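You operate a simulated robot arm through the tools that you are given. There is no shell and no other tool. Be economical: measure what you need, move in short steps, check, and stop when the job is done.

You run a simulated robot arm. Do the job below in one go: nothing can be reset, and whatever is moved stays where it is left.

JOB
Put the white bread in the roasting tin. Open the frosted door, put the turmeric jar on the pot shelf, then shut the door. The order is free. Set down upright: turmeric jar.

Only the result counts: the job must be done as asked and must still hold three seconds after the hand-in. Knocking over, shifting, dropping, spilling or breaking anything else fails it.

ROBOT AND FRAMES
A 6-joint arm with a two-finger parallel gripper on a trunk, on a base that drives. Base frame: it is fixed to the floor where the robot stands at the start and does not move with it; the origin is under the middle of the robot, x ahead of it, y to its left, z up. Readings come in mm, degrees, newtons and seconds.
Its first joint turns from -166.0 to 166.0 degrees. Places, roughly: frosted door [1100, -1000, 500]; pot shelf [1400, -900, 500]; roasting tin [0, -3000, 500]; turmeric jar [1250, -1000, 1000]; white bread (10x2x11 cm) [1200, 0, 1000]. Payload 3.43 kg.
The TCP is the grasp point between the finger pads, 34 mm short of the fingertips. In the tool frame z runs along the fingers and y along their closing line. The gripper opens to 128 mm. The fingers are 24 mm wide and 12 mm thick; the gripper's body (48 by 130 mm) begins 96 mm behind the TCP.
Orientation is told as [roll, pitch, yaw] about the base's x, y, z axes, in that order, counted from this pose: with the fingers straight down and closing along the base's y, the tool's x points along the base's -x, its y along +y and its z along -z.

CONTROLS
- The arm moves only by the tool nudge_tool. Its argument "increments" is a list that holds one entry, the list of rows, each a list of 7 numbers: the shift along the tool's x, y, z in mm, then the turn, a rotation vector about the tool's x, y, z in degrees, then the opening in per cent of the stroke, from 0 (shut) to 100 (fully open). In form: [[[tx, ty, tz, ax, ay, az, hand], ...]]. A call has 1 to 8 rows; each row is the pose to reach, as a shift and turn from the pose commanded when the call began, along the tool's axes at that moment. Each row takes 0.2 s and may step no farther than 50 mm and 8.6 degrees from the row before; otherwise, or with a gripper value out of range, the whole call is refused. A pose out of reach is approached as far as the arm can. The call stops where the force on the tool passes 40 N (or 10 N more than at its start, if that is more) or the arm is blocked; 0.2 s more then pass. The fingers move at their own pace (about 153 mm/s each) and stop on an object; they squeeze with about 35 N. The grip force told is the motor's: it shows also when the fingers shut on nothing. Time passes only in rows, and 0.2 s behind the last, so rows that repeat a pose let the fingers close. The reply holds the time, the measured pose of the TCP, the force on the tool along the base axes, the opening and the grip force, in the units named above and with some noise, with the torque about the TCP (base axes, N m) and any sound that the robot's microphone picked up, and new pictures: "show" is both (left out), scene, wrist or none.
- Cameras (640 x 400 px; columns grow to the right, rows downward): "scene" is now at [158, 169, 1242.3]; the picture's right is [-0.56, -0.83, 0.00], its down [-0.12, 0.09, -0.99] and it looks along [0.82, -0.56, -0.15] (base axes); focal length 281 px, centre (320, 200). "wrist" rides on the gripper at [76, -11, -160] in the tool frame; the picture's right is [0.15, 0.99, 0.00], its down [-0.88, 0.13, -0.46] and it looks along [-0.45, 0.07, 0.89] (tool axes); focal length 234 px, centre (320, 200). There is no depth. A picture from a camera that has moved, and an enlarged one, comes with that camera's place and axes in the base frame and with its lens.
- roll_base(legs): drives the robot by 1 to 6 legs, each [ahead, left, turn to the left] in mm, mm and degrees, along the robot's own axes; the way and the turn of a leg run together, so that a leg with both is an arc; at most 1500 mm and 180 degrees a leg. The arm and the cameras ride along, it lands a little off, and it stops where it bumps. It gives what a move gives, and a new picture of the scene camera.
- pan_tilt(pan, tilt): turns the head with the scene camera to pan (to the left, within 143 degrees either way) and tilt (down, from -29 to 69), counted from straight ahead of the robot. It gives what a move gives, and a new picture of the scene camera.
- close_up(camera, box): a new picture of the part [left, top, right, bottom] of that camera's present view, enlarged. No time passes.
- close_job(): hands the job in; it is judged then, once.

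Go step by step. Nothing tells you exact positions but the pictures and the camera data: compare them with the known pose of the tool, close in by small moves and look again before you grip or let go. The budget is 165 turns and 260 pictures, counting those below and the enlarged ones. Unless the task says otherwise, let go and move clear before handing in, and close with one line.

The tools are called after "Call:" by a JSON object that holds its "api" and its "payload". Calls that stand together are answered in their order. nudge_tool: Moves the arm, as the interface text tells. Its arguments: {"type":"object","properties":{"increments":{"type":"array"},"show":{"type":"string","enum":["both","scene","wrist","none"]}},"required":["increments"]} The other tools are called the same way: roll_base (legs) drives the base; pan_tilt (pan, tilt) turns the head that bears the scene camera; close_up (camera, box) takes an enlarged picture of a part of a camera's view; close_job () hands the job in.

At the start:

```text
clock: 0.0
ee_pos: [709.3, -304.3, 1095.7]
tool_rot: [0.0, 0.0, 0.0]
wrist_force: [0.4, 1.1, 0.0]
wrist_torque: [0.0, -0.02, 0.01]
gripper_width: 128.2
gripper_force: 0.2
robot x, y, heading: [2.9, -4.4, -0.1]
head pan, tilt: [-34.2, 8.7]
```

scene: 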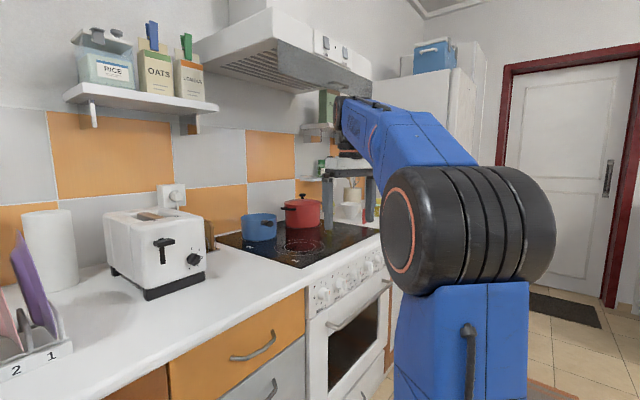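
wrist: 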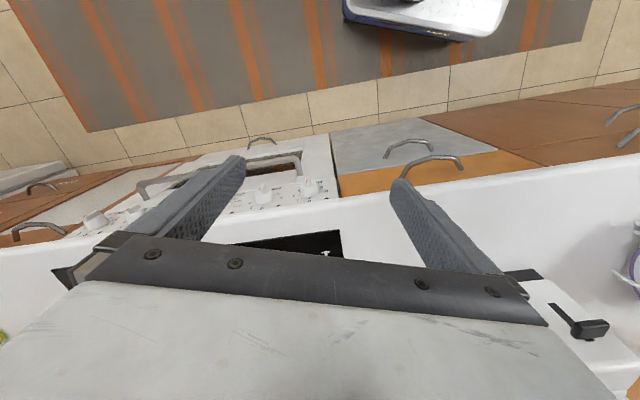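

The toaster stands left of the hob, with a slice of bread probably in its slot. I'll look closer at it and around the scene.

Call:
{"api": "close_up", "payload": {"camera": "scene", "box": [90, 170, 250, 310]}}

Call:
{"api": "close_up", "payload": {"camera": "scene", "box": [280, 80, 400, 260]}}

Call:
{"api": "pan_tilt", "payload": {"pan": -75, "tilt": 20}}

```text
2.86 times, centred on (170, 240) of scene
camera zoom: at [158.0, 169.0, 1242.3], right [-0.56, -0.83, 0.0], down [-0.12, 0.09, -0.99], along [0.82, -0.56, -0.15], focal length 804 px, centre (749, 86)
```

zoom: 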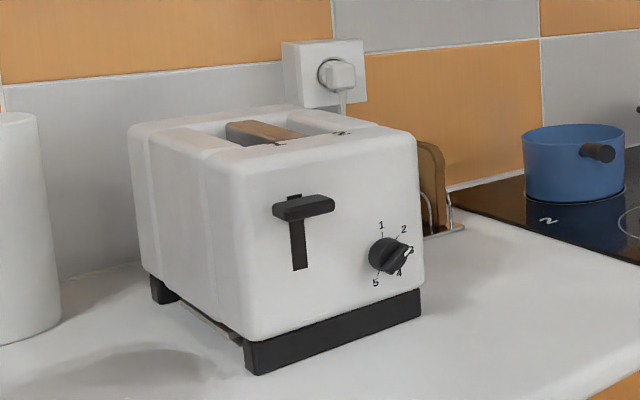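

```text
2.22 times, centred on (340, 170) of scene
camera zoom: at [158.0, 169.0, 1242.3], right [-0.56, -0.83, 0.0], down [-0.12, 0.09, -0.99], along [0.82, -0.56, -0.15], focal length 625 px, centre (276, 267)
```

zoom: 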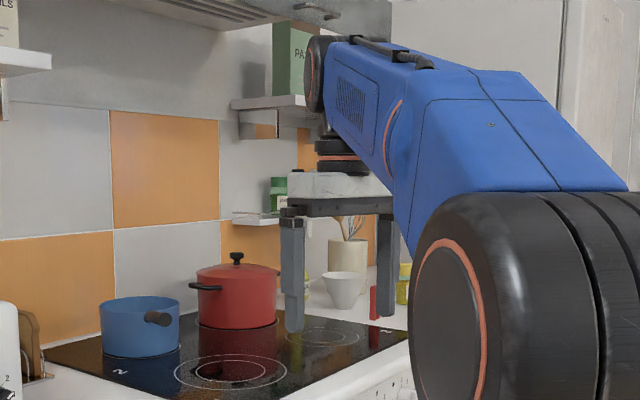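

```text
clock: 1.1
ee_pos: [708.9, -302.7, 1095.1]
tool_rot: [0.0, 0.0, 0.0]
wrist_force: [0.1, -0.7, -0.7]
wrist_torque: [0.01, 0.01, -0.04]
gripper_width: 127.9
gripper_force: 0.1
robot x, y, heading: [-2.4, 1.3, 0.3]
head pan, tilt: [-75.0, 20.0]
camera scene: at [105.5, 131.3, 1223.9], right [-0.97, -0.26, 0.0], down [-0.09, 0.33, -0.94], along [0.24, -0.91, -0.34], focal length 281 px, centre (320, 200)
```

scene: 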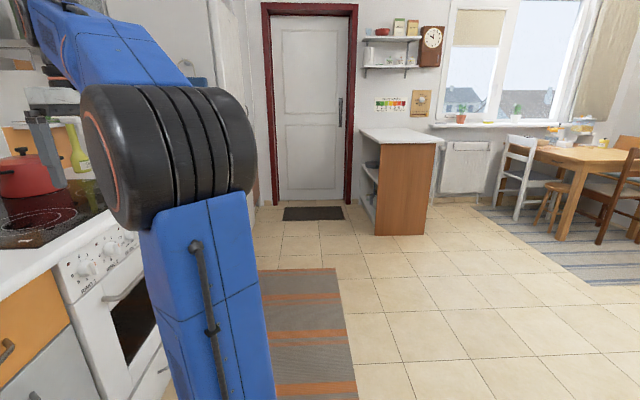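

The console ahead by the door has open shelves on its left side; the tin may be there. I'll look closer.

Call:
{"api": "close_up", "payload": {"camera": "scene", "box": [340, 110, 460, 240]}}

Call:
{"api": "pan_tilt", "payload": {"pan": 10, "tilt": 15}}

```text
3.08 times, centred on (400, 175) of scene
camera zoom: at [105.5, 131.3, 1223.9], right [-0.97, -0.26, 0.0], down [-0.09, 0.33, -0.94], along [0.24, -0.91, -0.34], focal length 865 px, centre (74, 277)
```

zoom: 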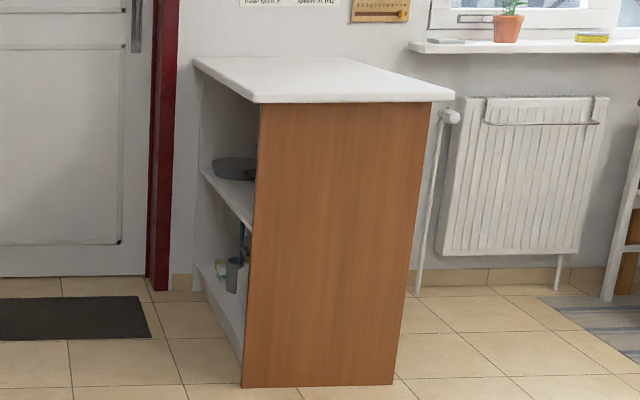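

```text
clock: 2.7
ee_pos: [708.6, -304.1, 1096.0]
tool_rot: [0.0, 0.0, 0.0]
wrist_force: [-0.4, 0.5, 0.3]
wrist_torque: [0.0, 0.01, 0.03]
gripper_width: 128.0
gripper_force: 0.0
robot x, y, heading: [2.1, -1.4, 0.0]
head pan, tilt: [10.0, 15.0]
camera scene: at [173.3, 237.4, 1232.0], right [0.17, -0.98, 0.0], down [-0.26, -0.04, -0.97], along [0.95, 0.17, -0.26], focal length 281 px, centre (320, 200)
```

scene: 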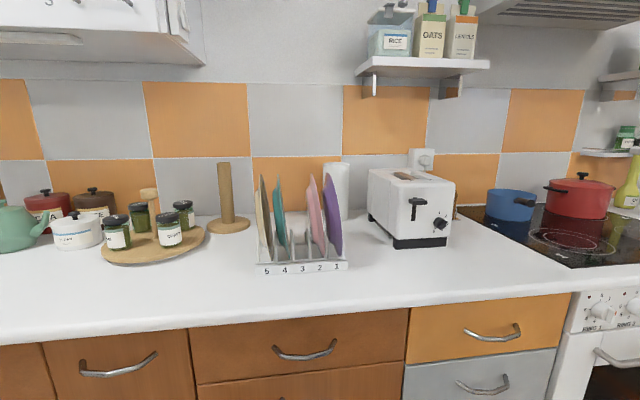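

The tin is the dark pan on the console's upper shelf. Now I move the gripper above the toaster to look with the wrist camera.

Call:
{"api": "nudge_tool", "payload": {"increments": [[[0, 10, -45, 0, 0, 0, 100], [0, 40, -80, 0, 0, 0, 100], [0, 75, -115, 0, 0, 0, 100], [-5, 115, -140, 0, 0, 0, 100], [-10, 160, -155, 0, 0, 0, 100], [-15, 208, -160, 0, 0, 0, 100], [-20, 256, -160, 0, 0, 0, 100], [-25, 304, -160, 0, 0, 0, 100]]]}}

```text
clock: 4.5
ee_pos: [730.2, -3.1, 1179.0]
tool_rot: [0.2, -1.3, 0.0]
wrist_force: [0.0, 0.1, -0.1]
wrist_torque: [-0.01, 0.0, 0.0]
gripper_width: 127.9
gripper_force: 0.0
out of reach, approached as far as the arm can: row 2, 3, 4, 5, 6, 7, 8
robot x, y, heading: [-2.7, 1.2, -0.0]
head pan, tilt: [10.0, 15.0]
camera scene: at [173.4, 237.3, 1232.0], right [0.17, -0.98, 0.0], down [-0.26, -0.04, -0.97], along [0.95, 0.17, -0.26], focal length 281 px, centre (320, 200)
camera wrist: at [648.6, -14.3, 1336.1], right [-0.15, 0.99, 0.0], down [0.87, 0.13, 0.48], along [0.47, 0.07, -0.88], focal length 234 px, centre (320, 200)
```

scene: 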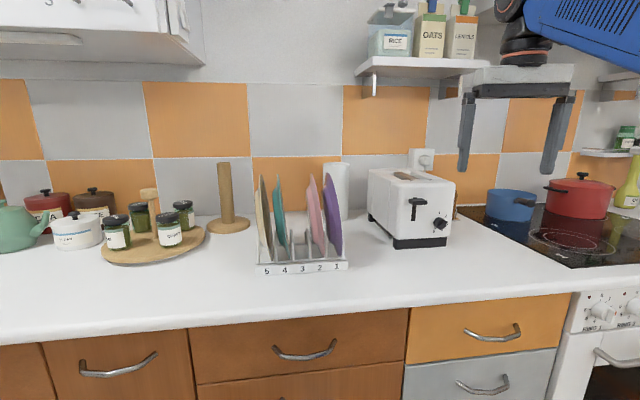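
wrist: 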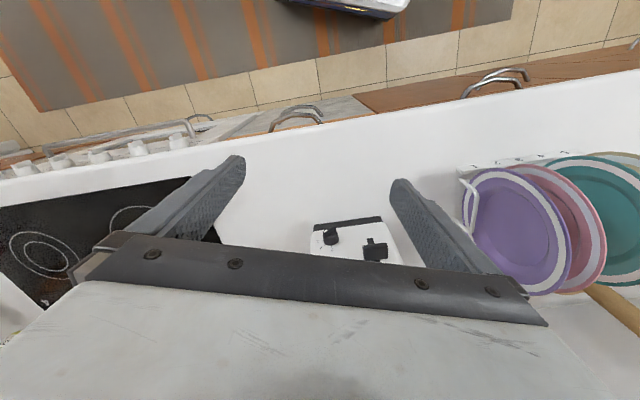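

Call:
{"api": "close_up", "payload": {"camera": "scene", "box": [350, 140, 480, 260]}}

Call:
{"api": "roll_base", "payload": {"legs": [[120, 0, 0]]}}

Call:
{"api": "nudge_tool", "payload": {"increments": [[[0, 0, 0, 0, 0, 0, 100]]], "show": "wrist"}}

```text
3.33 times, centred on (415, 200) of scene
camera zoom: at [173.4, 237.3, 1232.0], right [0.17, -0.98, 0.0], down [-0.26, -0.04, -0.97], along [0.95, 0.17, -0.26], focal length 938 px, centre (3, 200)
```

zoom: 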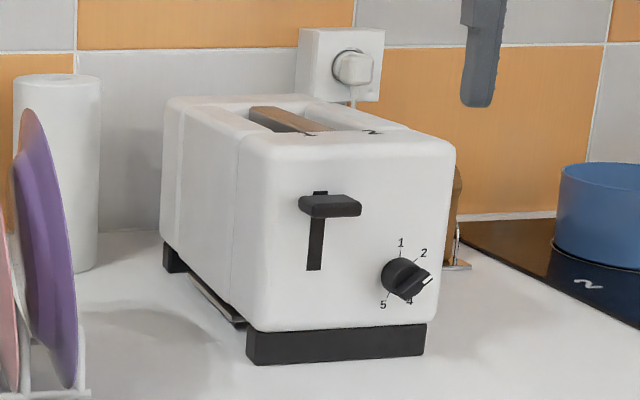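

```text
clock: 5.7
ee_pos: [849.4, -4.2, 1177.5]
tool_rot: [0.2, -1.2, -0.1]
wrist_force: [-0.2, -0.1, 0.7]
wrist_torque: [-0.02, 0.0, -0.01]
gripper_width: 127.8
gripper_force: 0.1
robot x, y, heading: [117.8, 0.8, 0.1]
head pan, tilt: [10.0, 15.0]
camera scene: at [292.6, 237.3, 1232.0], right [0.17, -0.98, 0.0], down [-0.26, -0.04, -0.97], along [0.95, 0.17, -0.26], focal length 281 px, centre (320, 200)
```

scene: 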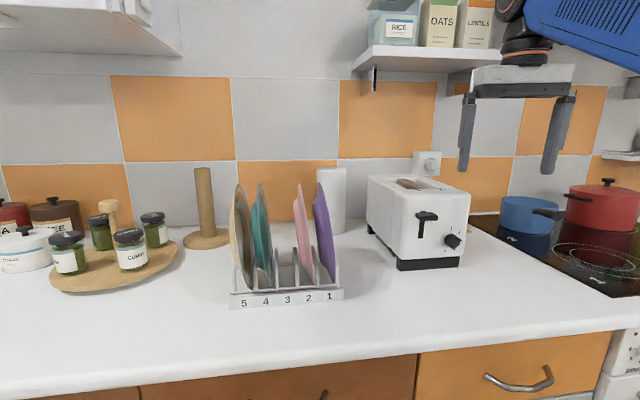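

```text
clock: 6.1
ee_pos: [848.5, -4.3, 1179.0]
tool_rot: [0.2, -1.3, 0.0]
wrist_force: [0.2, 0.5, -0.4]
wrist_torque: [-0.02, 0.0, -0.01]
gripper_width: 127.9
gripper_force: 0.0
robot x, y, heading: [119.9, 0.8, -0.3]
head pan, tilt: [10.0, 15.0]
camera wrist: at [767.7, -15.1, 1336.1], right [-0.15, 0.99, 0.0], down [0.87, 0.13, 0.48], along [0.47, 0.07, -0.88], focal length 234 px, centre (320, 200)
```

wrist: 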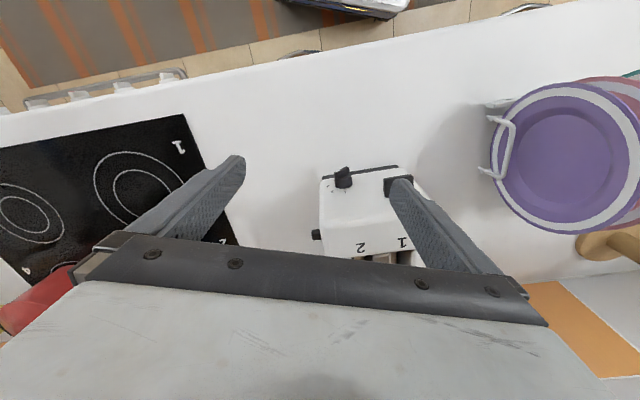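

Call:
{"api": "close_up", "payload": {"camera": "scene", "box": [350, 150, 490, 280]}}

Call:
{"api": "nudge_tool", "payload": {"increments": [[[-40, 20, 0, 0, 0, 0, 100], [-80, 40, 0, 0, 0, 0, 100], [-110, 60, 0, 0, 0, 0, 100]]], "show": "wrist"}}

```text
3.08 times, centred on (420, 215) of scene
camera zoom: at [292.6, 237.3, 1232.0], right [0.17, -0.98, 0.0], down [-0.26, -0.04, -0.97], along [0.95, 0.17, -0.26], focal length 865 px, centre (12, 154)
```

zoom: 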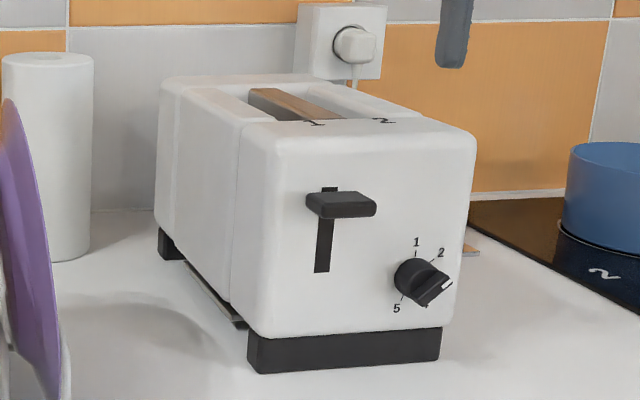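

```text
clock: 6.9
ee_pos: [951.5, 50.8, 1164.2]
tool_rot: [0.4, -1.8, 0.0]
wrist_force: [-0.5, 0.7, 0.8]
wrist_torque: [0.03, -0.09, 0.03]
gripper_width: 128.2
gripper_force: 0.0
out of reach, approached as far as the arm can: row 2, 3
robot x, y, heading: [120.9, -0.6, -0.2]
head pan, tilt: [10.0, 15.0]
camera wrist: at [870.3, 40.4, 1319.4], right [-0.14, 0.99, 0.0], down [0.87, 0.13, 0.48], along [0.48, 0.07, -0.88], focal length 234 px, centre (320, 200)
```

wrist: 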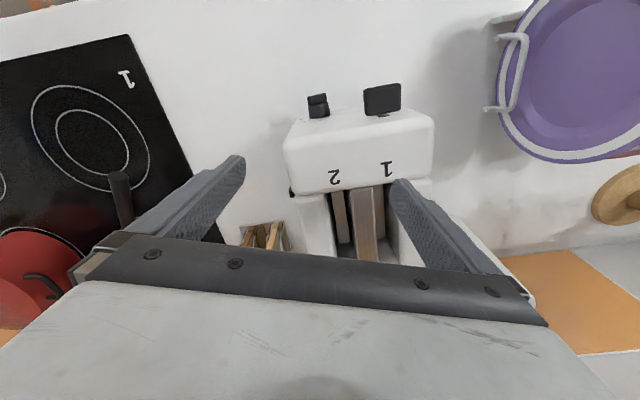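

Call:
{"api": "close_up", "payload": {"camera": "wrist", "box": [220, 140, 450, 270]}}

Call:
{"api": "roll_base", "payload": {"legs": [[70, 0, 0]]}}

Call:
{"api": "close_up", "payload": {"camera": "wrist", "box": [220, 100, 450, 240]}}

```text
2.78 times, centred on (335, 205) of wrist
camera zoom: at [870.3, 40.4, 1319.4], right [-0.14, 0.99, 0.0], down [0.87, 0.13, 0.48], along [0.48, 0.07, -0.88], focal length 652 px, centre (278, 186)
```

zoom: 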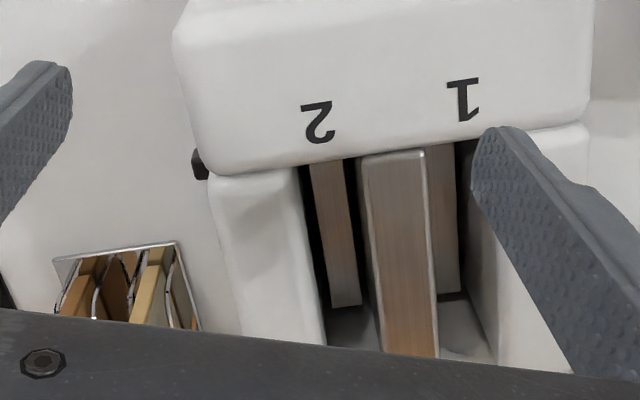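

```text
clock: 7.9
ee_pos: [1022.9, 52.3, 1162.1]
tool_rot: [0.2, -1.7, -0.1]
wrist_force: [-0.3, -0.9, -0.3]
wrist_torque: [0.01, 0.01, 0.03]
gripper_width: 127.8
gripper_force: 0.1
robot x, y, heading: [184.6, -0.0, -0.1]
head pan, tilt: [10.0, 15.0]
camera scene: at [361.8, 237.2, 1232.0], right [0.17, -0.98, 0.0], down [-0.26, -0.04, -0.97], along [0.95, 0.17, -0.26], focal length 281 px, centre (320, 200)
```

scene: 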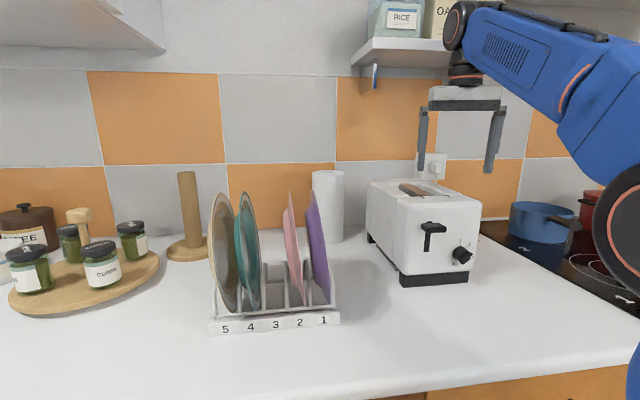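

```text
2.78 times, centred on (335, 170) of wrist
camera zoom: at [940.0, 40.7, 1318.8], right [-0.15, 0.99, 0.0], down [0.87, 0.13, 0.48], along [0.48, 0.07, -0.88], focal length 652 px, centre (278, 284)
```

zoom: 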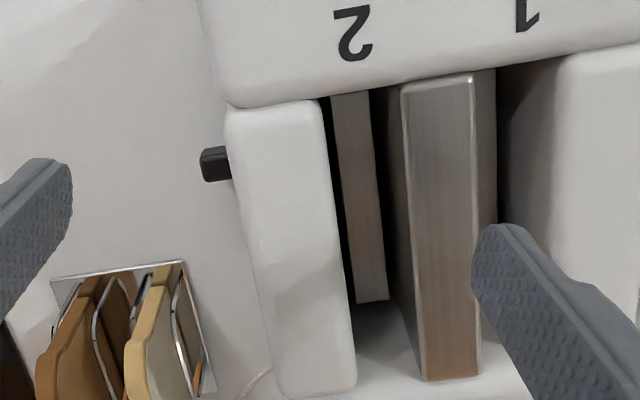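

The loose slices stand in a small rack right-behind the toaster (~[1167, 0, 980]), matching the given bread place. I'll move closer for a good look at the rack.

Call:
{"api": "roll_base", "payload": {"legs": [[60, 0, 0]]}}

Call:
{"api": "nudge_tool", "payload": {"increments": [[[0, -40, 0, 0, 0, 0, 100], [0, -80, 0, 0, 0, 0, 100]]], "show": "wrist"}}

Call:
{"api": "close_up", "payload": {"camera": "wrist", "box": [220, 100, 450, 240]}}

```text
clock: 8.9
ee_pos: [1082.6, 51.6, 1162.7]
tool_rot: [0.1, -1.8, 0.0]
wrist_force: [-0.3, 0.0, -0.4]
wrist_torque: [-0.02, -0.01, 0.02]
gripper_width: 127.8
gripper_force: 0.1
robot x, y, heading: [248.7, 1.7, 0.1]
head pan, tilt: [10.0, 15.0]
camera scene: at [421.4, 237.2, 1232.0], right [0.17, -0.98, 0.0], down [-0.26, -0.04, -0.97], along [0.95, 0.17, -0.26], focal length 281 px, centre (320, 200)
```

scene: 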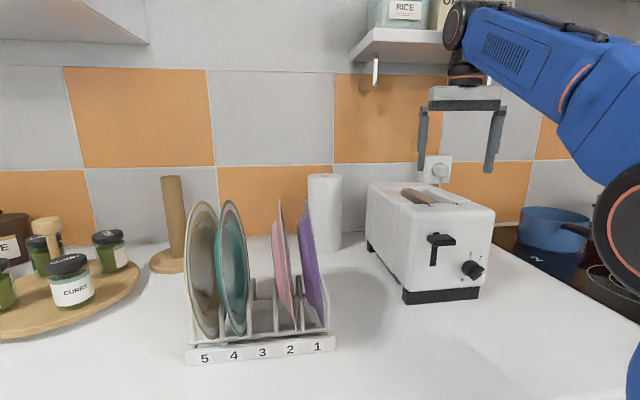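

```text
clock: 9.5
ee_pos: [1081.3, -28.3, 1160.6]
tool_rot: [0.2, -1.6, 0.0]
wrist_force: [-0.1, -0.1, -0.2]
wrist_torque: [-0.02, -0.02, -0.01]
gripper_width: 128.2
gripper_force: 0.1
robot x, y, heading: [245.6, 1.6, 0.1]
head pan, tilt: [10.0, 15.0]
camera wrist: at [999.0, -39.1, 1318.0], right [-0.15, 0.99, 0.0], down [0.87, 0.13, 0.48], along [0.48, 0.07, -0.88], focal length 234 px, centre (320, 200)
```

wrist: 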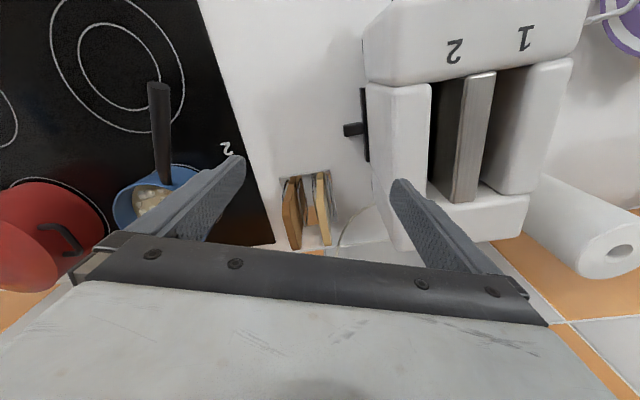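

```text
2.78 times, centred on (335, 170) of wrist
camera zoom: at [999.0, -39.1, 1318.0], right [-0.15, 0.99, 0.0], down [0.87, 0.13, 0.48], along [0.48, 0.07, -0.88], focal length 652 px, centre (278, 284)
```

zoom: 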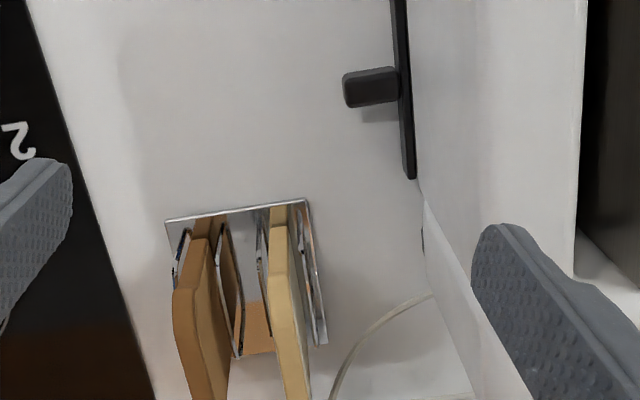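

Two slices stand in the wire rack: brown on the left, pale (white bread) on the right. I narrow the hand, turn it to the rack's angle and come closer.

Call:
{"api": "nudge_tool", "payload": {"increments": [[[0, 0, 0, 0, 0, 0, 45], [-30, 5, 10, 0, 0, -7, 45], [-60, 10, 30, 0, 0, -14, 45], [-69, 13, 40, 0, 0, -15, 45]]], "show": "wrist"}}

Call:
{"api": "close_up", "payload": {"camera": "wrist", "box": [220, 100, 450, 240]}}

```text
clock: 10.7
ee_pos: [1126.5, -22.6, 1149.2]
tool_rot: [-0.6, -4.1, 14.9]
wrist_force: [-0.3, 0.0, 0.3]
wrist_torque: [-0.01, 0.01, 0.03]
gripper_width: 57.7
gripper_force: 0.0
robot x, y, heading: [245.6, -1.9, -0.3]
head pan, tilt: [10.0, 15.0]
stopped in row 4: the arm was blocked; the commanded pose is now the measured one
camera wrist: at [1044.5, -53.5, 1302.7], right [-0.39, 0.92, -0.02], down [0.78, 0.35, 0.51], along [0.48, 0.19, -0.86], focal length 234 px, centre (320, 200)
```

wrist: 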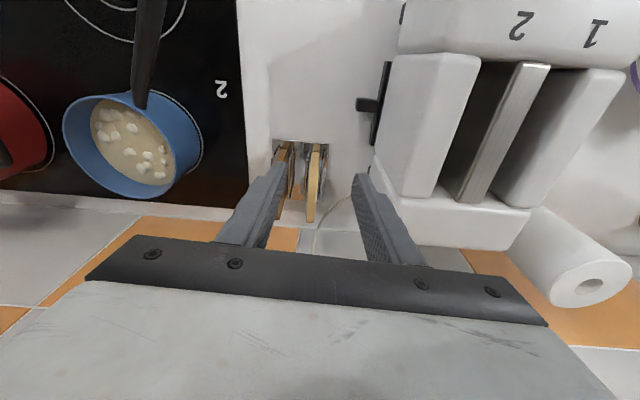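

```text
2.78 times, centred on (335, 170) of wrist
camera zoom: at [1044.5, -53.5, 1302.7], right [-0.39, 0.92, -0.02], down [0.78, 0.35, 0.51], along [0.48, 0.19, -0.86], focal length 652 px, centre (278, 284)
```

zoom: 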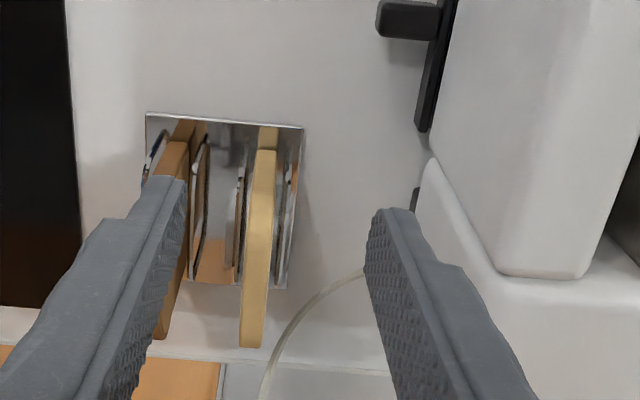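

The arm was blocked by something, perhaps the shelf or hood above. I look at the scene before going on.

Call:
{"api": "pan_tilt", "payload": {"pan": -15, "tilt": -10}}

```text
clock: 11.6
ee_pos: [1126.6, -22.4, 1149.7]
tool_rot: [-0.5, -3.9, 14.8]
wrist_force: [-0.5, -0.2, 0.5]
wrist_torque: [0.02, -0.03, 0.03]
gripper_width: 57.8
gripper_force: 0.0
robot x, y, heading: [249.3, -0.8, -0.0]
head pan, tilt: [-15.0, -10.0]
camera scene: at [401.4, 196.2, 1272.5], right [-0.26, -0.97, 0.0], down [0.17, -0.04, -0.98], along [0.95, -0.26, 0.18], focal length 281 px, centre (320, 200)
```

scene: 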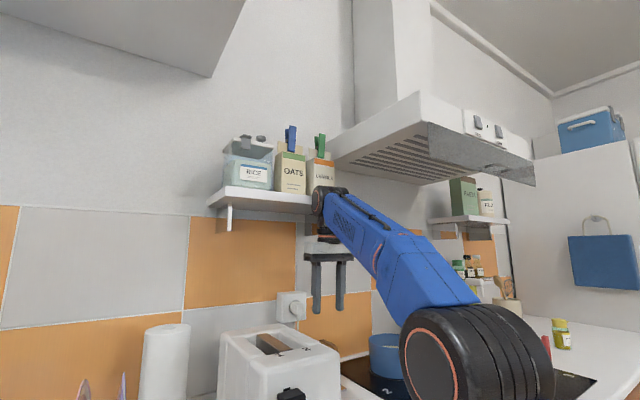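

The wrist touched the end of the wall shelf; nothing fell. The bread stands at about [1225, 2], top about z 1010, turned about 20°. I back off, go lower and then enter beneath the shelf.

Call:
{"api": "nudge_tool", "payload": {"increments": [[[35, -10, 0, 0, 2, 0, 45], [74, -19, 0, 0, 4, -3, 45], [74, -19, 45, 0, 4, -5, 45], [74, -19, 90, 0, 4, -5, 45], [74, -19, 110, 0, 4, -5, 45]]], "show": "wrist"}}

Call:
{"api": "close_up", "payload": {"camera": "wrist", "box": [220, 100, 450, 240]}}

Call:
{"api": "pan_tilt", "payload": {"pan": -10, "tilt": 10}}

```text
clock: 12.8
ee_pos: [1075.6, -57.5, 1026.0]
tool_rot: [-0.6, 0.7, 19.8]
wrist_force: [0.7, 0.3, 0.8]
wrist_torque: [-0.04, 0.03, -0.03]
gripper_width: 57.4
gripper_force: 0.1
robot x, y, heading: [245.6, -1.1, -0.1]
head pan, tilt: [-15.0, -10.0]
camera wrist: at [1009.3, -90.1, 1185.9], right [-0.47, 0.88, -0.01], down [0.79, 0.43, 0.44], along [0.39, 0.2, -0.9], focal length 234 px, centre (320, 200)
```

wrist: 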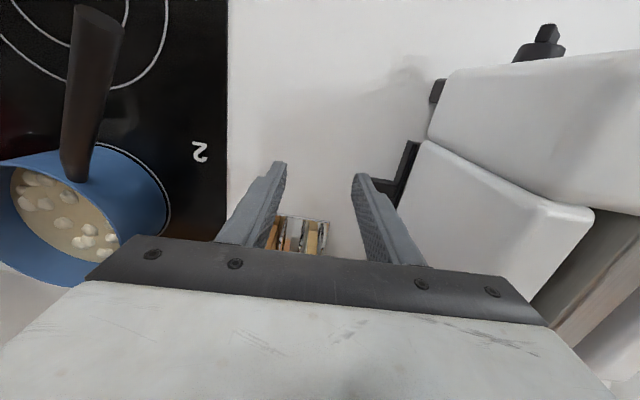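

```text
2.78 times, centred on (335, 170) of wrist
camera zoom: at [1009.3, -90.1, 1185.9], right [-0.47, 0.88, -0.01], down [0.79, 0.43, 0.44], along [0.39, 0.2, -0.9], focal length 652 px, centre (278, 284)
```

zoom: 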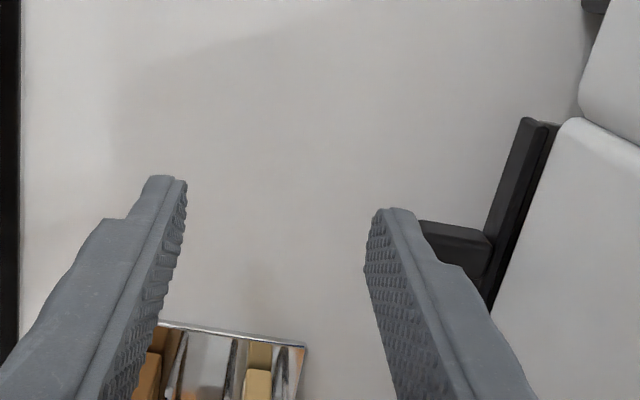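

```text
clock: 13.6
ee_pos: [1077.3, -56.8, 1026.3]
tool_rot: [-0.5, 0.7, 19.8]
wrist_force: [0.2, 0.3, -0.2]
wrist_torque: [-0.03, -0.02, 0.02]
gripper_width: 57.4
gripper_force: 0.1
robot x, y, heading: [242.7, -3.1, -0.3]
head pan, tilt: [-10.0, 10.0]
camera scene: at [418.2, 203.9, 1240.2], right [-0.18, -0.98, 0.0], down [-0.17, 0.03, -0.98], along [0.97, -0.17, -0.17], focal length 281 px, centre (320, 200)
```

scene: 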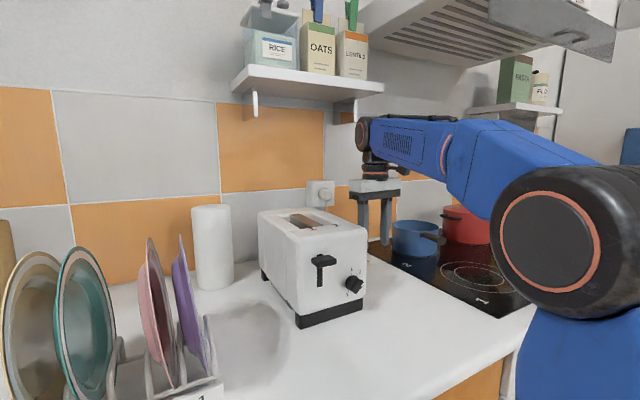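

Call:
{"api": "roll_base", "payload": {"legs": [[60, 0, 0]]}}

Call:
{"api": "close_up", "payload": {"camera": "wrist", "box": [220, 100, 450, 240]}}

```text
clock: 14.4
ee_pos: [1085.4, -54.7, 1024.7]
tool_rot: [-0.5, 0.8, 20.2]
wrist_force: [0.0, 0.2, 0.3]
wrist_torque: [-0.01, 0.0, 0.0]
gripper_width: 57.4
gripper_force: 0.1
robot x, y, heading: [251.9, -4.7, 0.3]
head pan, tilt: [-10.0, 10.0]
stopped in leg 1: the robot was blocked; the commanded pose is now the measured one
camera scene: at [425.0, 201.9, 1240.2], right [-0.17, -0.99, 0.0], down [-0.17, 0.03, -0.98], along [0.97, -0.17, -0.17], focal length 281 px, centre (320, 200)
```

scene: 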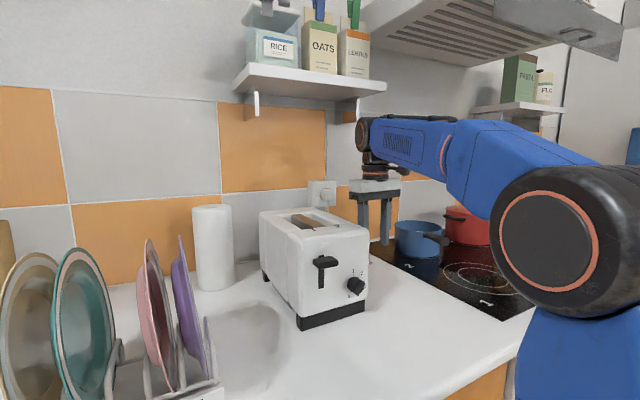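

```text
2.78 times, centred on (335, 170) of wrist
camera zoom: at [1019.3, -88.0, 1185.0], right [-0.48, 0.88, -0.01], down [0.79, 0.43, 0.44], along [0.39, 0.21, -0.9], focal length 652 px, centre (278, 284)
```

zoom: 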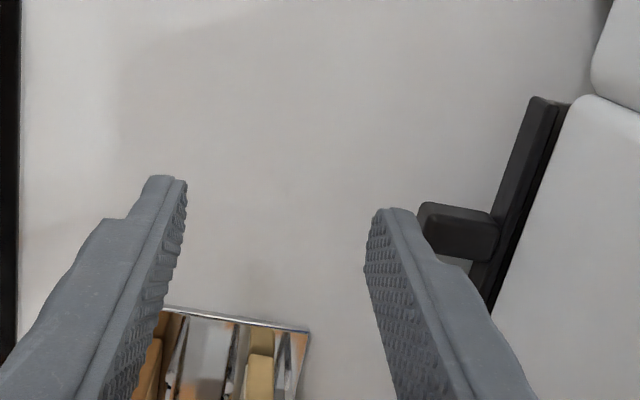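

The base is at its limit (x≈252) but the bread is just within reach. I move in along the slice's plane, slightly narrower.

Call:
{"api": "nudge_tool", "payload": {"increments": [[[-30, 4, 0, 0, 0, 0, 40], [-60, 6, 0, 0, 0, 0, 40]]], "show": "wrist"}}

Call:
{"api": "close_up", "payload": {"camera": "wrist", "box": [220, 110, 450, 250]}}

```text
clock: 15.0
ee_pos: [1140.3, -28.3, 1025.5]
tool_rot: [-0.6, 0.9, 20.2]
wrist_force: [-0.5, -0.1, 0.4]
wrist_torque: [0.0, -0.01, -0.02]
gripper_width: 51.3
gripper_force: 0.1
robot x, y, heading: [253.8, -4.9, 0.1]
head pan, tilt: [-10.0, 10.0]
camera wrist: at [1073.6, -61.4, 1185.6], right [-0.48, 0.88, -0.01], down [0.79, 0.43, 0.44], along [0.39, 0.21, -0.9], focal length 234 px, centre (320, 200)
```

wrist: 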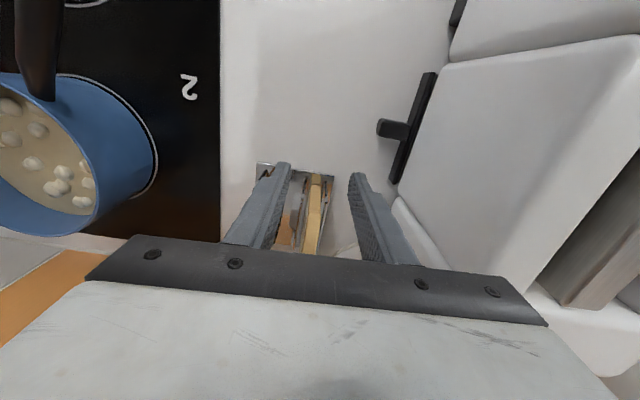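

```text
2.78 times, centred on (335, 180) of wrist
camera zoom: at [1073.6, -61.4, 1185.6], right [-0.48, 0.88, -0.01], down [0.79, 0.43, 0.44], along [0.39, 0.21, -0.9], focal length 652 px, centre (278, 256)
```

zoom: 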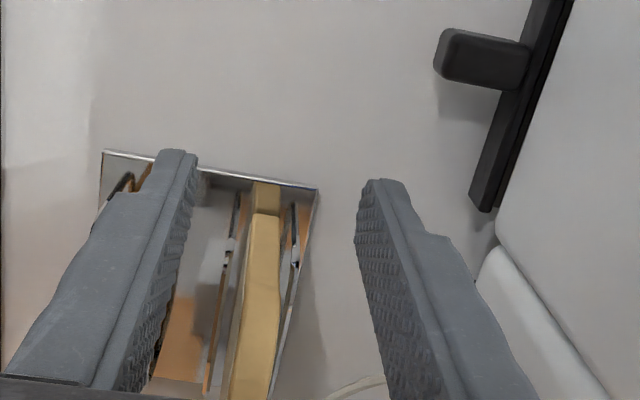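

The slice is centred between the fingers; rack wires reach up to about z 965, so I keep the tips above that. Moving over the slice.

Call:
{"api": "nudge_tool", "payload": {"increments": [[[-36, 3, 0, 0, 0, 0, 40], [-72, 3, 0, 0, 0, 0, 40], [-72, 3, 13, 0, 0, 0, 40]]], "show": "wrist"}}

Call:
{"api": "close_up", "payload": {"camera": "wrist", "box": [220, 110, 450, 250]}}

```text
clock: 15.8
ee_pos: [1206.4, -1.1, 1010.3]
tool_rot: [-0.6, 1.0, 20.2]
wrist_force: [0.1, 0.8, -0.1]
wrist_torque: [-0.01, 0.01, 0.02]
gripper_width: 51.0
gripper_force: 0.0
robot x, y, heading: [255.2, -4.0, 0.1]
head pan, tilt: [-10.0, 10.0]
camera wrist: at [1139.5, -34.6, 1170.4], right [-0.48, 0.88, -0.01], down [0.79, 0.43, 0.44], along [0.39, 0.21, -0.9], focal length 234 px, centre (320, 200)
```

wrist: 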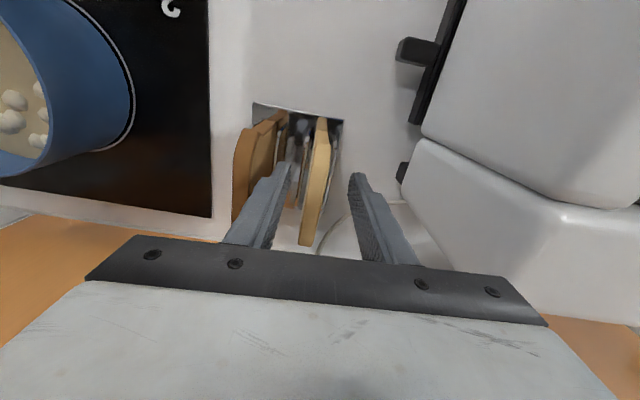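

```text
2.78 times, centred on (335, 180) of wrist
camera zoom: at [1139.5, -34.6, 1170.4], right [-0.48, 0.88, -0.01], down [0.79, 0.43, 0.44], along [0.39, 0.21, -0.9], focal length 652 px, centre (278, 256)
```

zoom: 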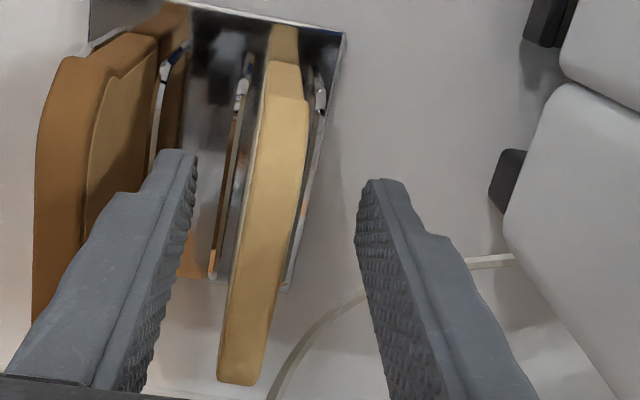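

Bread lies between the pads. Closing.

Call:
{"api": "nudge_tool", "payload": {"increments": [[[0, 0, 0, 0, 0, 0, 5], [0, 0, 0, 0, 0, 0, 5], [0, 0, 0, 0, 0, 0, 5]]], "show": "wrist"}}

Call:
{"api": "close_up", "payload": {"camera": "wrist", "box": [220, 110, 450, 250]}}

```text
clock: 16.6
ee_pos: [1206.3, -1.4, 1009.8]
tool_rot: [-0.4, 1.0, 20.2]
wrist_force: [1.9, -4.9, -0.7]
wrist_torque: [-0.26, -0.13, -0.3]
gripper_width: 12.8
gripper_force: 35.4
robot x, y, heading: [253.6, -3.8, -0.0]
head pan, tilt: [-10.0, 10.0]
camera wrist: at [1139.4, -35.0, 1170.4], right [-0.48, 0.88, -0.01], down [0.79, 0.43, 0.44], along [0.39, 0.21, -0.9], focal length 234 px, centre (320, 200)
```

wrist: 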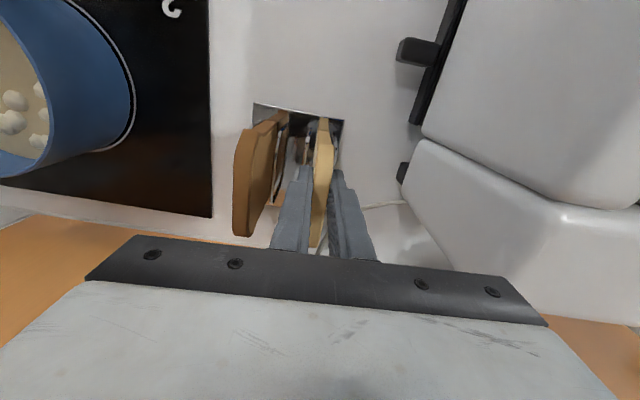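

```text
2.78 times, centred on (335, 180) of wrist
camera zoom: at [1139.4, -35.0, 1170.4], right [-0.48, 0.88, -0.01], down [0.79, 0.43, 0.44], along [0.39, 0.21, -0.9], focal length 652 px, centre (278, 256)
```

zoom: 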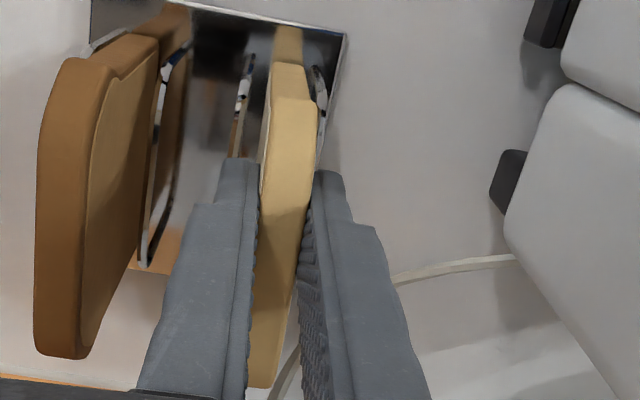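

Gripped (12.8 mm). Lift slightly, then draw it back out along its own plane, beneath the shelf.

Call:
{"api": "nudge_tool", "payload": {"increments": [[[0, 0, -12, 0, 0, 0, 5], [0, 0, -25, 0, 0, 0, 5]]], "show": "wrist"}}

Call:
{"api": "nudge_tool", "payload": {"increments": [[[30, 0, -5, 0, 0, 0, 5], [60, 0, -10, 0, 0, 0, 5], [95, 0, -20, 0, 0, 0, 5], [130, -2, -40, 0, 0, 0, 5]]], "show": "both"}}

```text
clock: 17.2
ee_pos: [1206.9, 0.5, 1034.7]
tool_rot: [-0.5, 0.9, 20.3]
wrist_force: [2.9, -5.5, -0.6]
wrist_torque: [-0.45, -0.16, -0.3]
gripper_width: 12.6
gripper_force: 34.9
robot x, y, heading: [250.5, -3.1, 0.0]
head pan, tilt: [-10.0, 10.0]
camera wrist: at [1140.6, -34.1, 1195.4], right [-0.48, 0.88, -0.01], down [0.79, 0.43, 0.44], along [0.39, 0.21, -0.9], focal length 234 px, centre (320, 200)
```

wrist: 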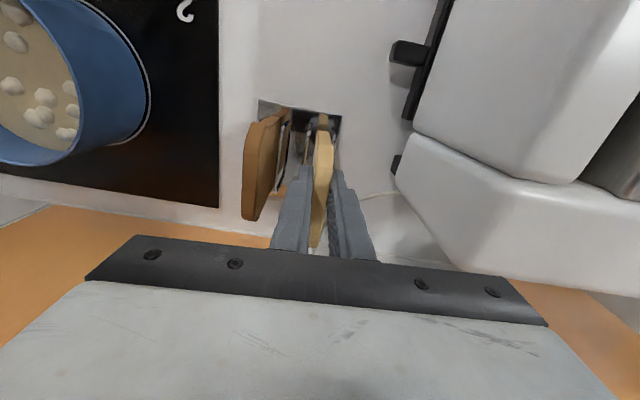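

```text
clock: 18.2
ee_pos: [1087.8, -46.5, 1077.0]
tool_rot: [-0.5, 1.1, 20.3]
wrist_force: [0.0, -0.7, -2.2]
wrist_torque: [-0.01, 0.09, 0.01]
gripper_width: 13.1
gripper_force: 35.0
robot x, y, heading: [254.8, -0.5, 0.4]
head pan, tilt: [-10.0, 10.0]
camera scene: at [425.4, 202.0, 1240.1], right [-0.17, -0.99, 0.0], down [-0.17, 0.03, -0.98], along [0.97, -0.17, -0.17], focal length 281 px, centre (320, 200)
camera wrist: at [1020.7, -80.4, 1237.8], right [-0.48, 0.88, -0.01], down [0.79, 0.43, 0.44], along [0.39, 0.21, -0.9], focal length 234 px, centre (320, 200)
```

scene: 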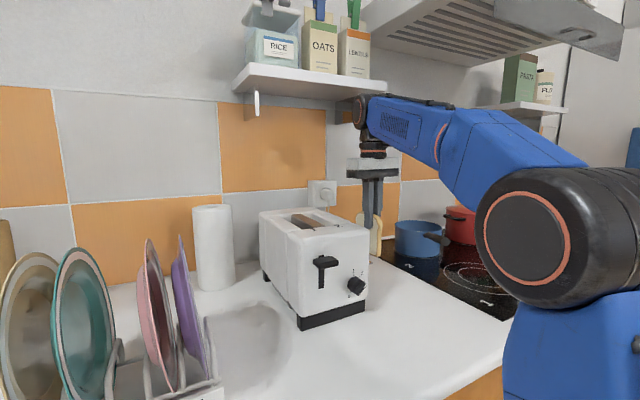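
wrist: 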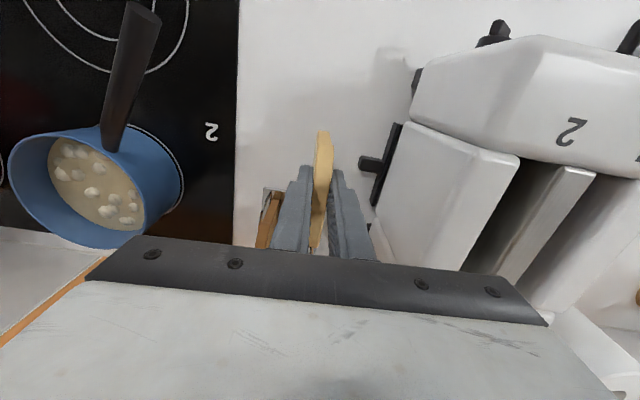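

The bread is free. I back the base away from the counter, then look along the aisle towards the console.

Call:
{"api": "roll_base", "payload": {"legs": [[-250, -60, 0], [-350, 0, 0]]}}

Call:
{"api": "pan_tilt", "payload": {"pan": -100, "tilt": 20}}

Call:
{"api": "pan_tilt", "payload": {"pan": -60, "tilt": 15}}

```text
clock: 21.9
ee_pos: [495.8, -103.5, 1077.7]
tool_rot: [-0.4, 1.0, 20.7]
wrist_force: [-0.8, 0.7, 0.2]
wrist_torque: [-0.02, 0.01, -0.01]
gripper_width: 12.8
gripper_force: 35.0
robot x, y, heading: [-336.2, -68.9, 0.7]
head pan, tilt: [-10.0, 10.0]
camera scene: at [-168.5, 139.5, 1240.2], right [-0.16, -0.99, 0.0], down [-0.17, 0.03, -0.98], along [0.97, -0.16, -0.17], focal length 281 px, centre (320, 200)
```

scene: 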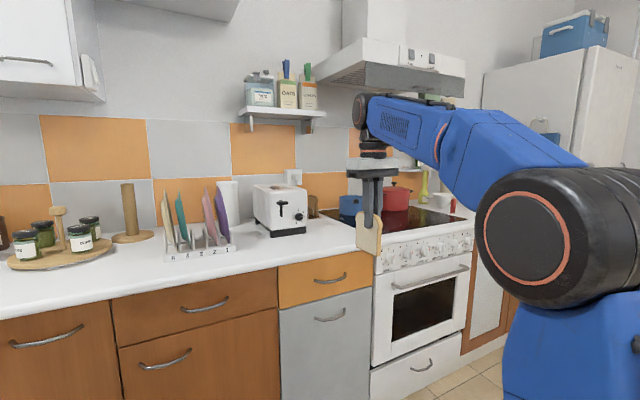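

```text
clock: 23.5
ee_pos: [494.7, -105.2, 1077.2]
tool_rot: [-0.5, 0.9, 20.6]
wrist_force: [0.8, 0.1, 0.1]
wrist_torque: [-0.02, 0.0, 0.02]
gripper_width: 12.7
gripper_force: 35.0
robot x, y, heading: [-336.2, -62.0, 0.9]
head pan, tilt: [-100.0, 20.0]
camera scene: at [-275.1, 62.5, 1223.9], right [-0.99, 0.16, 0.0], down [0.05, 0.34, -0.94], along [-0.15, -0.93, -0.34], focal length 281 px, centre (320, 200)
```

scene: 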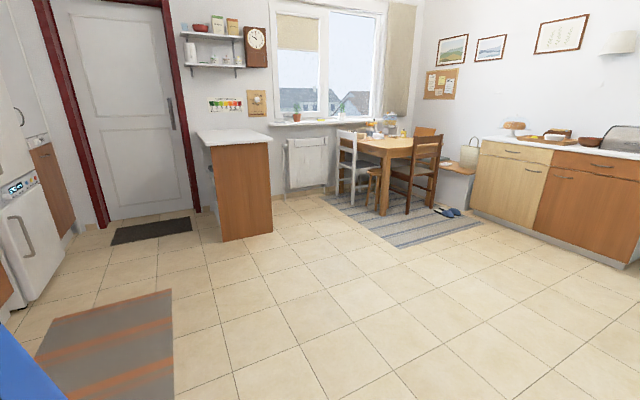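

```text
clock: 24.6
ee_pos: [494.9, -104.7, 1078.8]
tool_rot: [-0.5, 1.0, 20.6]
wrist_force: [-0.8, 0.5, -0.1]
wrist_torque: [0.01, 0.02, 0.0]
gripper_width: 12.8
gripper_force: 35.2
robot x, y, heading: [-338.6, -68.4, 0.8]
head pan, tilt: [-60.0, 15.0]
camera scene: at [-212.5, 74.1, 1232.0], right [-0.86, -0.51, 0.0], down [-0.13, 0.22, -0.97], along [0.49, -0.83, -0.26], focal length 281 px, centre (320, 200)
```

scene: 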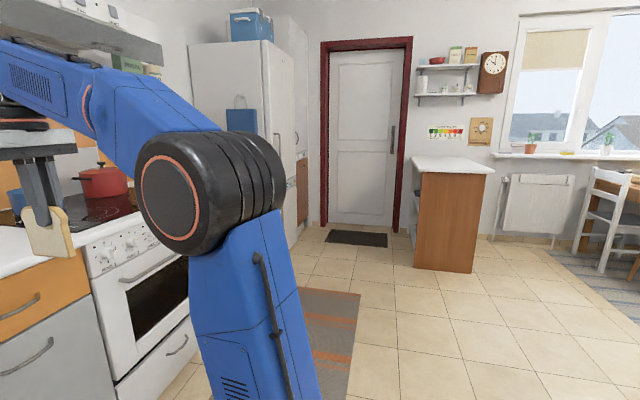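

The whole room is turned about 18° against my frame; the console's open side faces the counter. I turn and drive down the aisle.

Call:
{"api": "roll_base", "payload": {"legs": [[0, 0, -72.8], [1045, 245, 0], [1045, 245, 0], [0, 0, -90]]}}

Call:
{"api": "pan_tilt", "payload": {"pan": 35, "tilt": 25}}

```text
clock: 40.5
ee_pos: [339.7, -2583.4, 1078.8]
tool_rot: [-0.5, 1.0, -97.7]
wrist_force: [0.2, -0.6, -0.4]
wrist_torque: [0.05, 0.03, -0.02]
gripper_width: 12.7
gripper_force: 34.6
robot x, y, heading: [768.9, -1863.8, -117.7]
head pan, tilt: [-60.0, 15.0]
stopped in leg 4: the robot was blocked; the commanded pose is now the measured one
camera scene: at [833.3, -2042.2, 1232.0], right [-0.04, 1.0, 0.0], down [0.26, 0.01, -0.97], along [-0.97, -0.04, -0.26], focal length 281 px, centre (320, 200)
```

scene: 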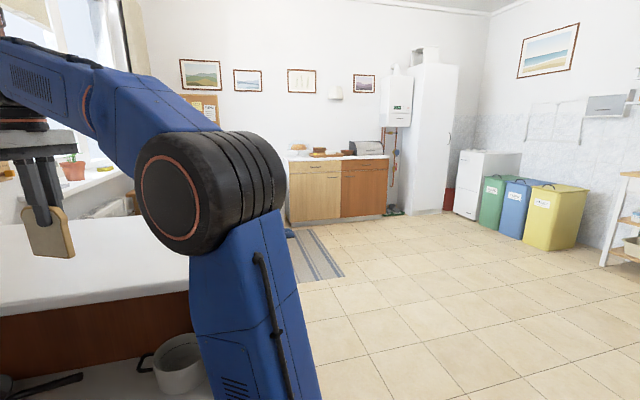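

```text
clock: 42.2
ee_pos: [339.7, -2583.1, 1076.6]
tool_rot: [-0.4, 1.0, -97.7]
wrist_force: [-0.7, 0.6, -0.4]
wrist_torque: [0.01, 0.0, -0.01]
gripper_width: 12.6
gripper_force: 34.8
robot x, y, heading: [769.4, -1867.0, -117.5]
head pan, tilt: [35.0, 25.0]
camera scene: at [938.5, -2129.6, 1215.8], right [-0.99, -0.13, 0.0], down [-0.05, 0.42, -0.91], along [0.12, -0.9, -0.42], focal length 281 px, centre (320, 200)
```

scene: 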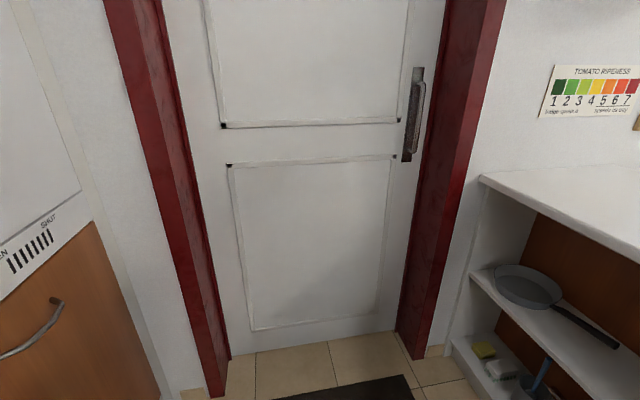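

Call:
{"api": "pan_tilt", "payload": {"pan": 100, "tilt": 45}}

Call:
{"api": "pan_tilt", "payload": {"pan": -20, "tilt": 50}}

```text
clock: 43.6
ee_pos: [340.2, -2583.0, 1077.7]
tool_rot: [-0.5, 1.1, -97.6]
wrist_force: [-0.1, 0.4, 0.5]
wrist_torque: [-0.01, 0.0, -0.01]
gripper_width: 12.6
gripper_force: 34.8
robot x, y, heading: [768.8, -1866.3, -117.6]
head pan, tilt: [100.0, 45.0]
camera scene: at [1004.2, -2062.9, 1185.2], right [-0.3, -0.95, 0.0], down [-0.67, 0.21, -0.71], along [0.67, -0.21, -0.71], focal length 281 px, centre (320, 200)
```

scene: 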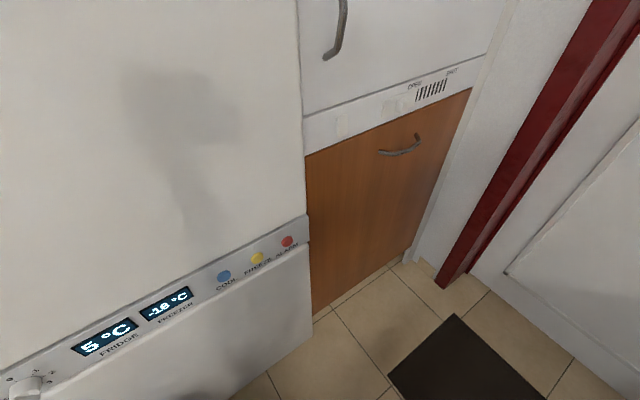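

```text
clock: 45.6
ee_pos: [340.2, -2582.3, 1078.5]
tool_rot: [-0.5, 0.9, -97.7]
wrist_force: [-0.3, 1.0, -0.9]
wrist_torque: [0.03, 0.01, -0.01]
gripper_width: 12.6
gripper_force: 35.7
robot x, y, heading: [768.1, -1867.6, -117.8]
head pan, tilt: [-20.0, 50.0]
camera scene: at [869.9, -2090.2, 1178.3], right [-0.67, 0.74, 0.0], down [0.57, 0.52, -0.64], along [-0.47, -0.43, -0.77], focal length 281 px, centre (320, 200)
```

scene: 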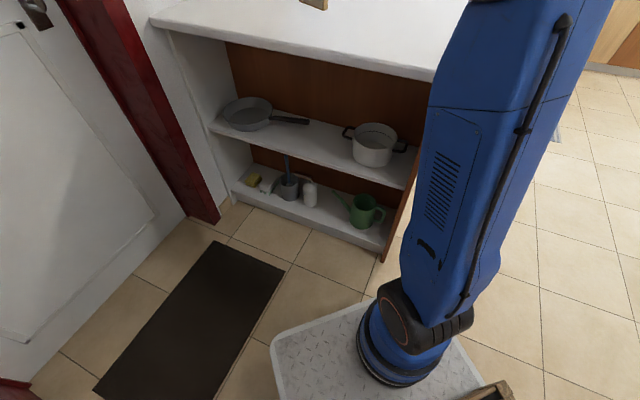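

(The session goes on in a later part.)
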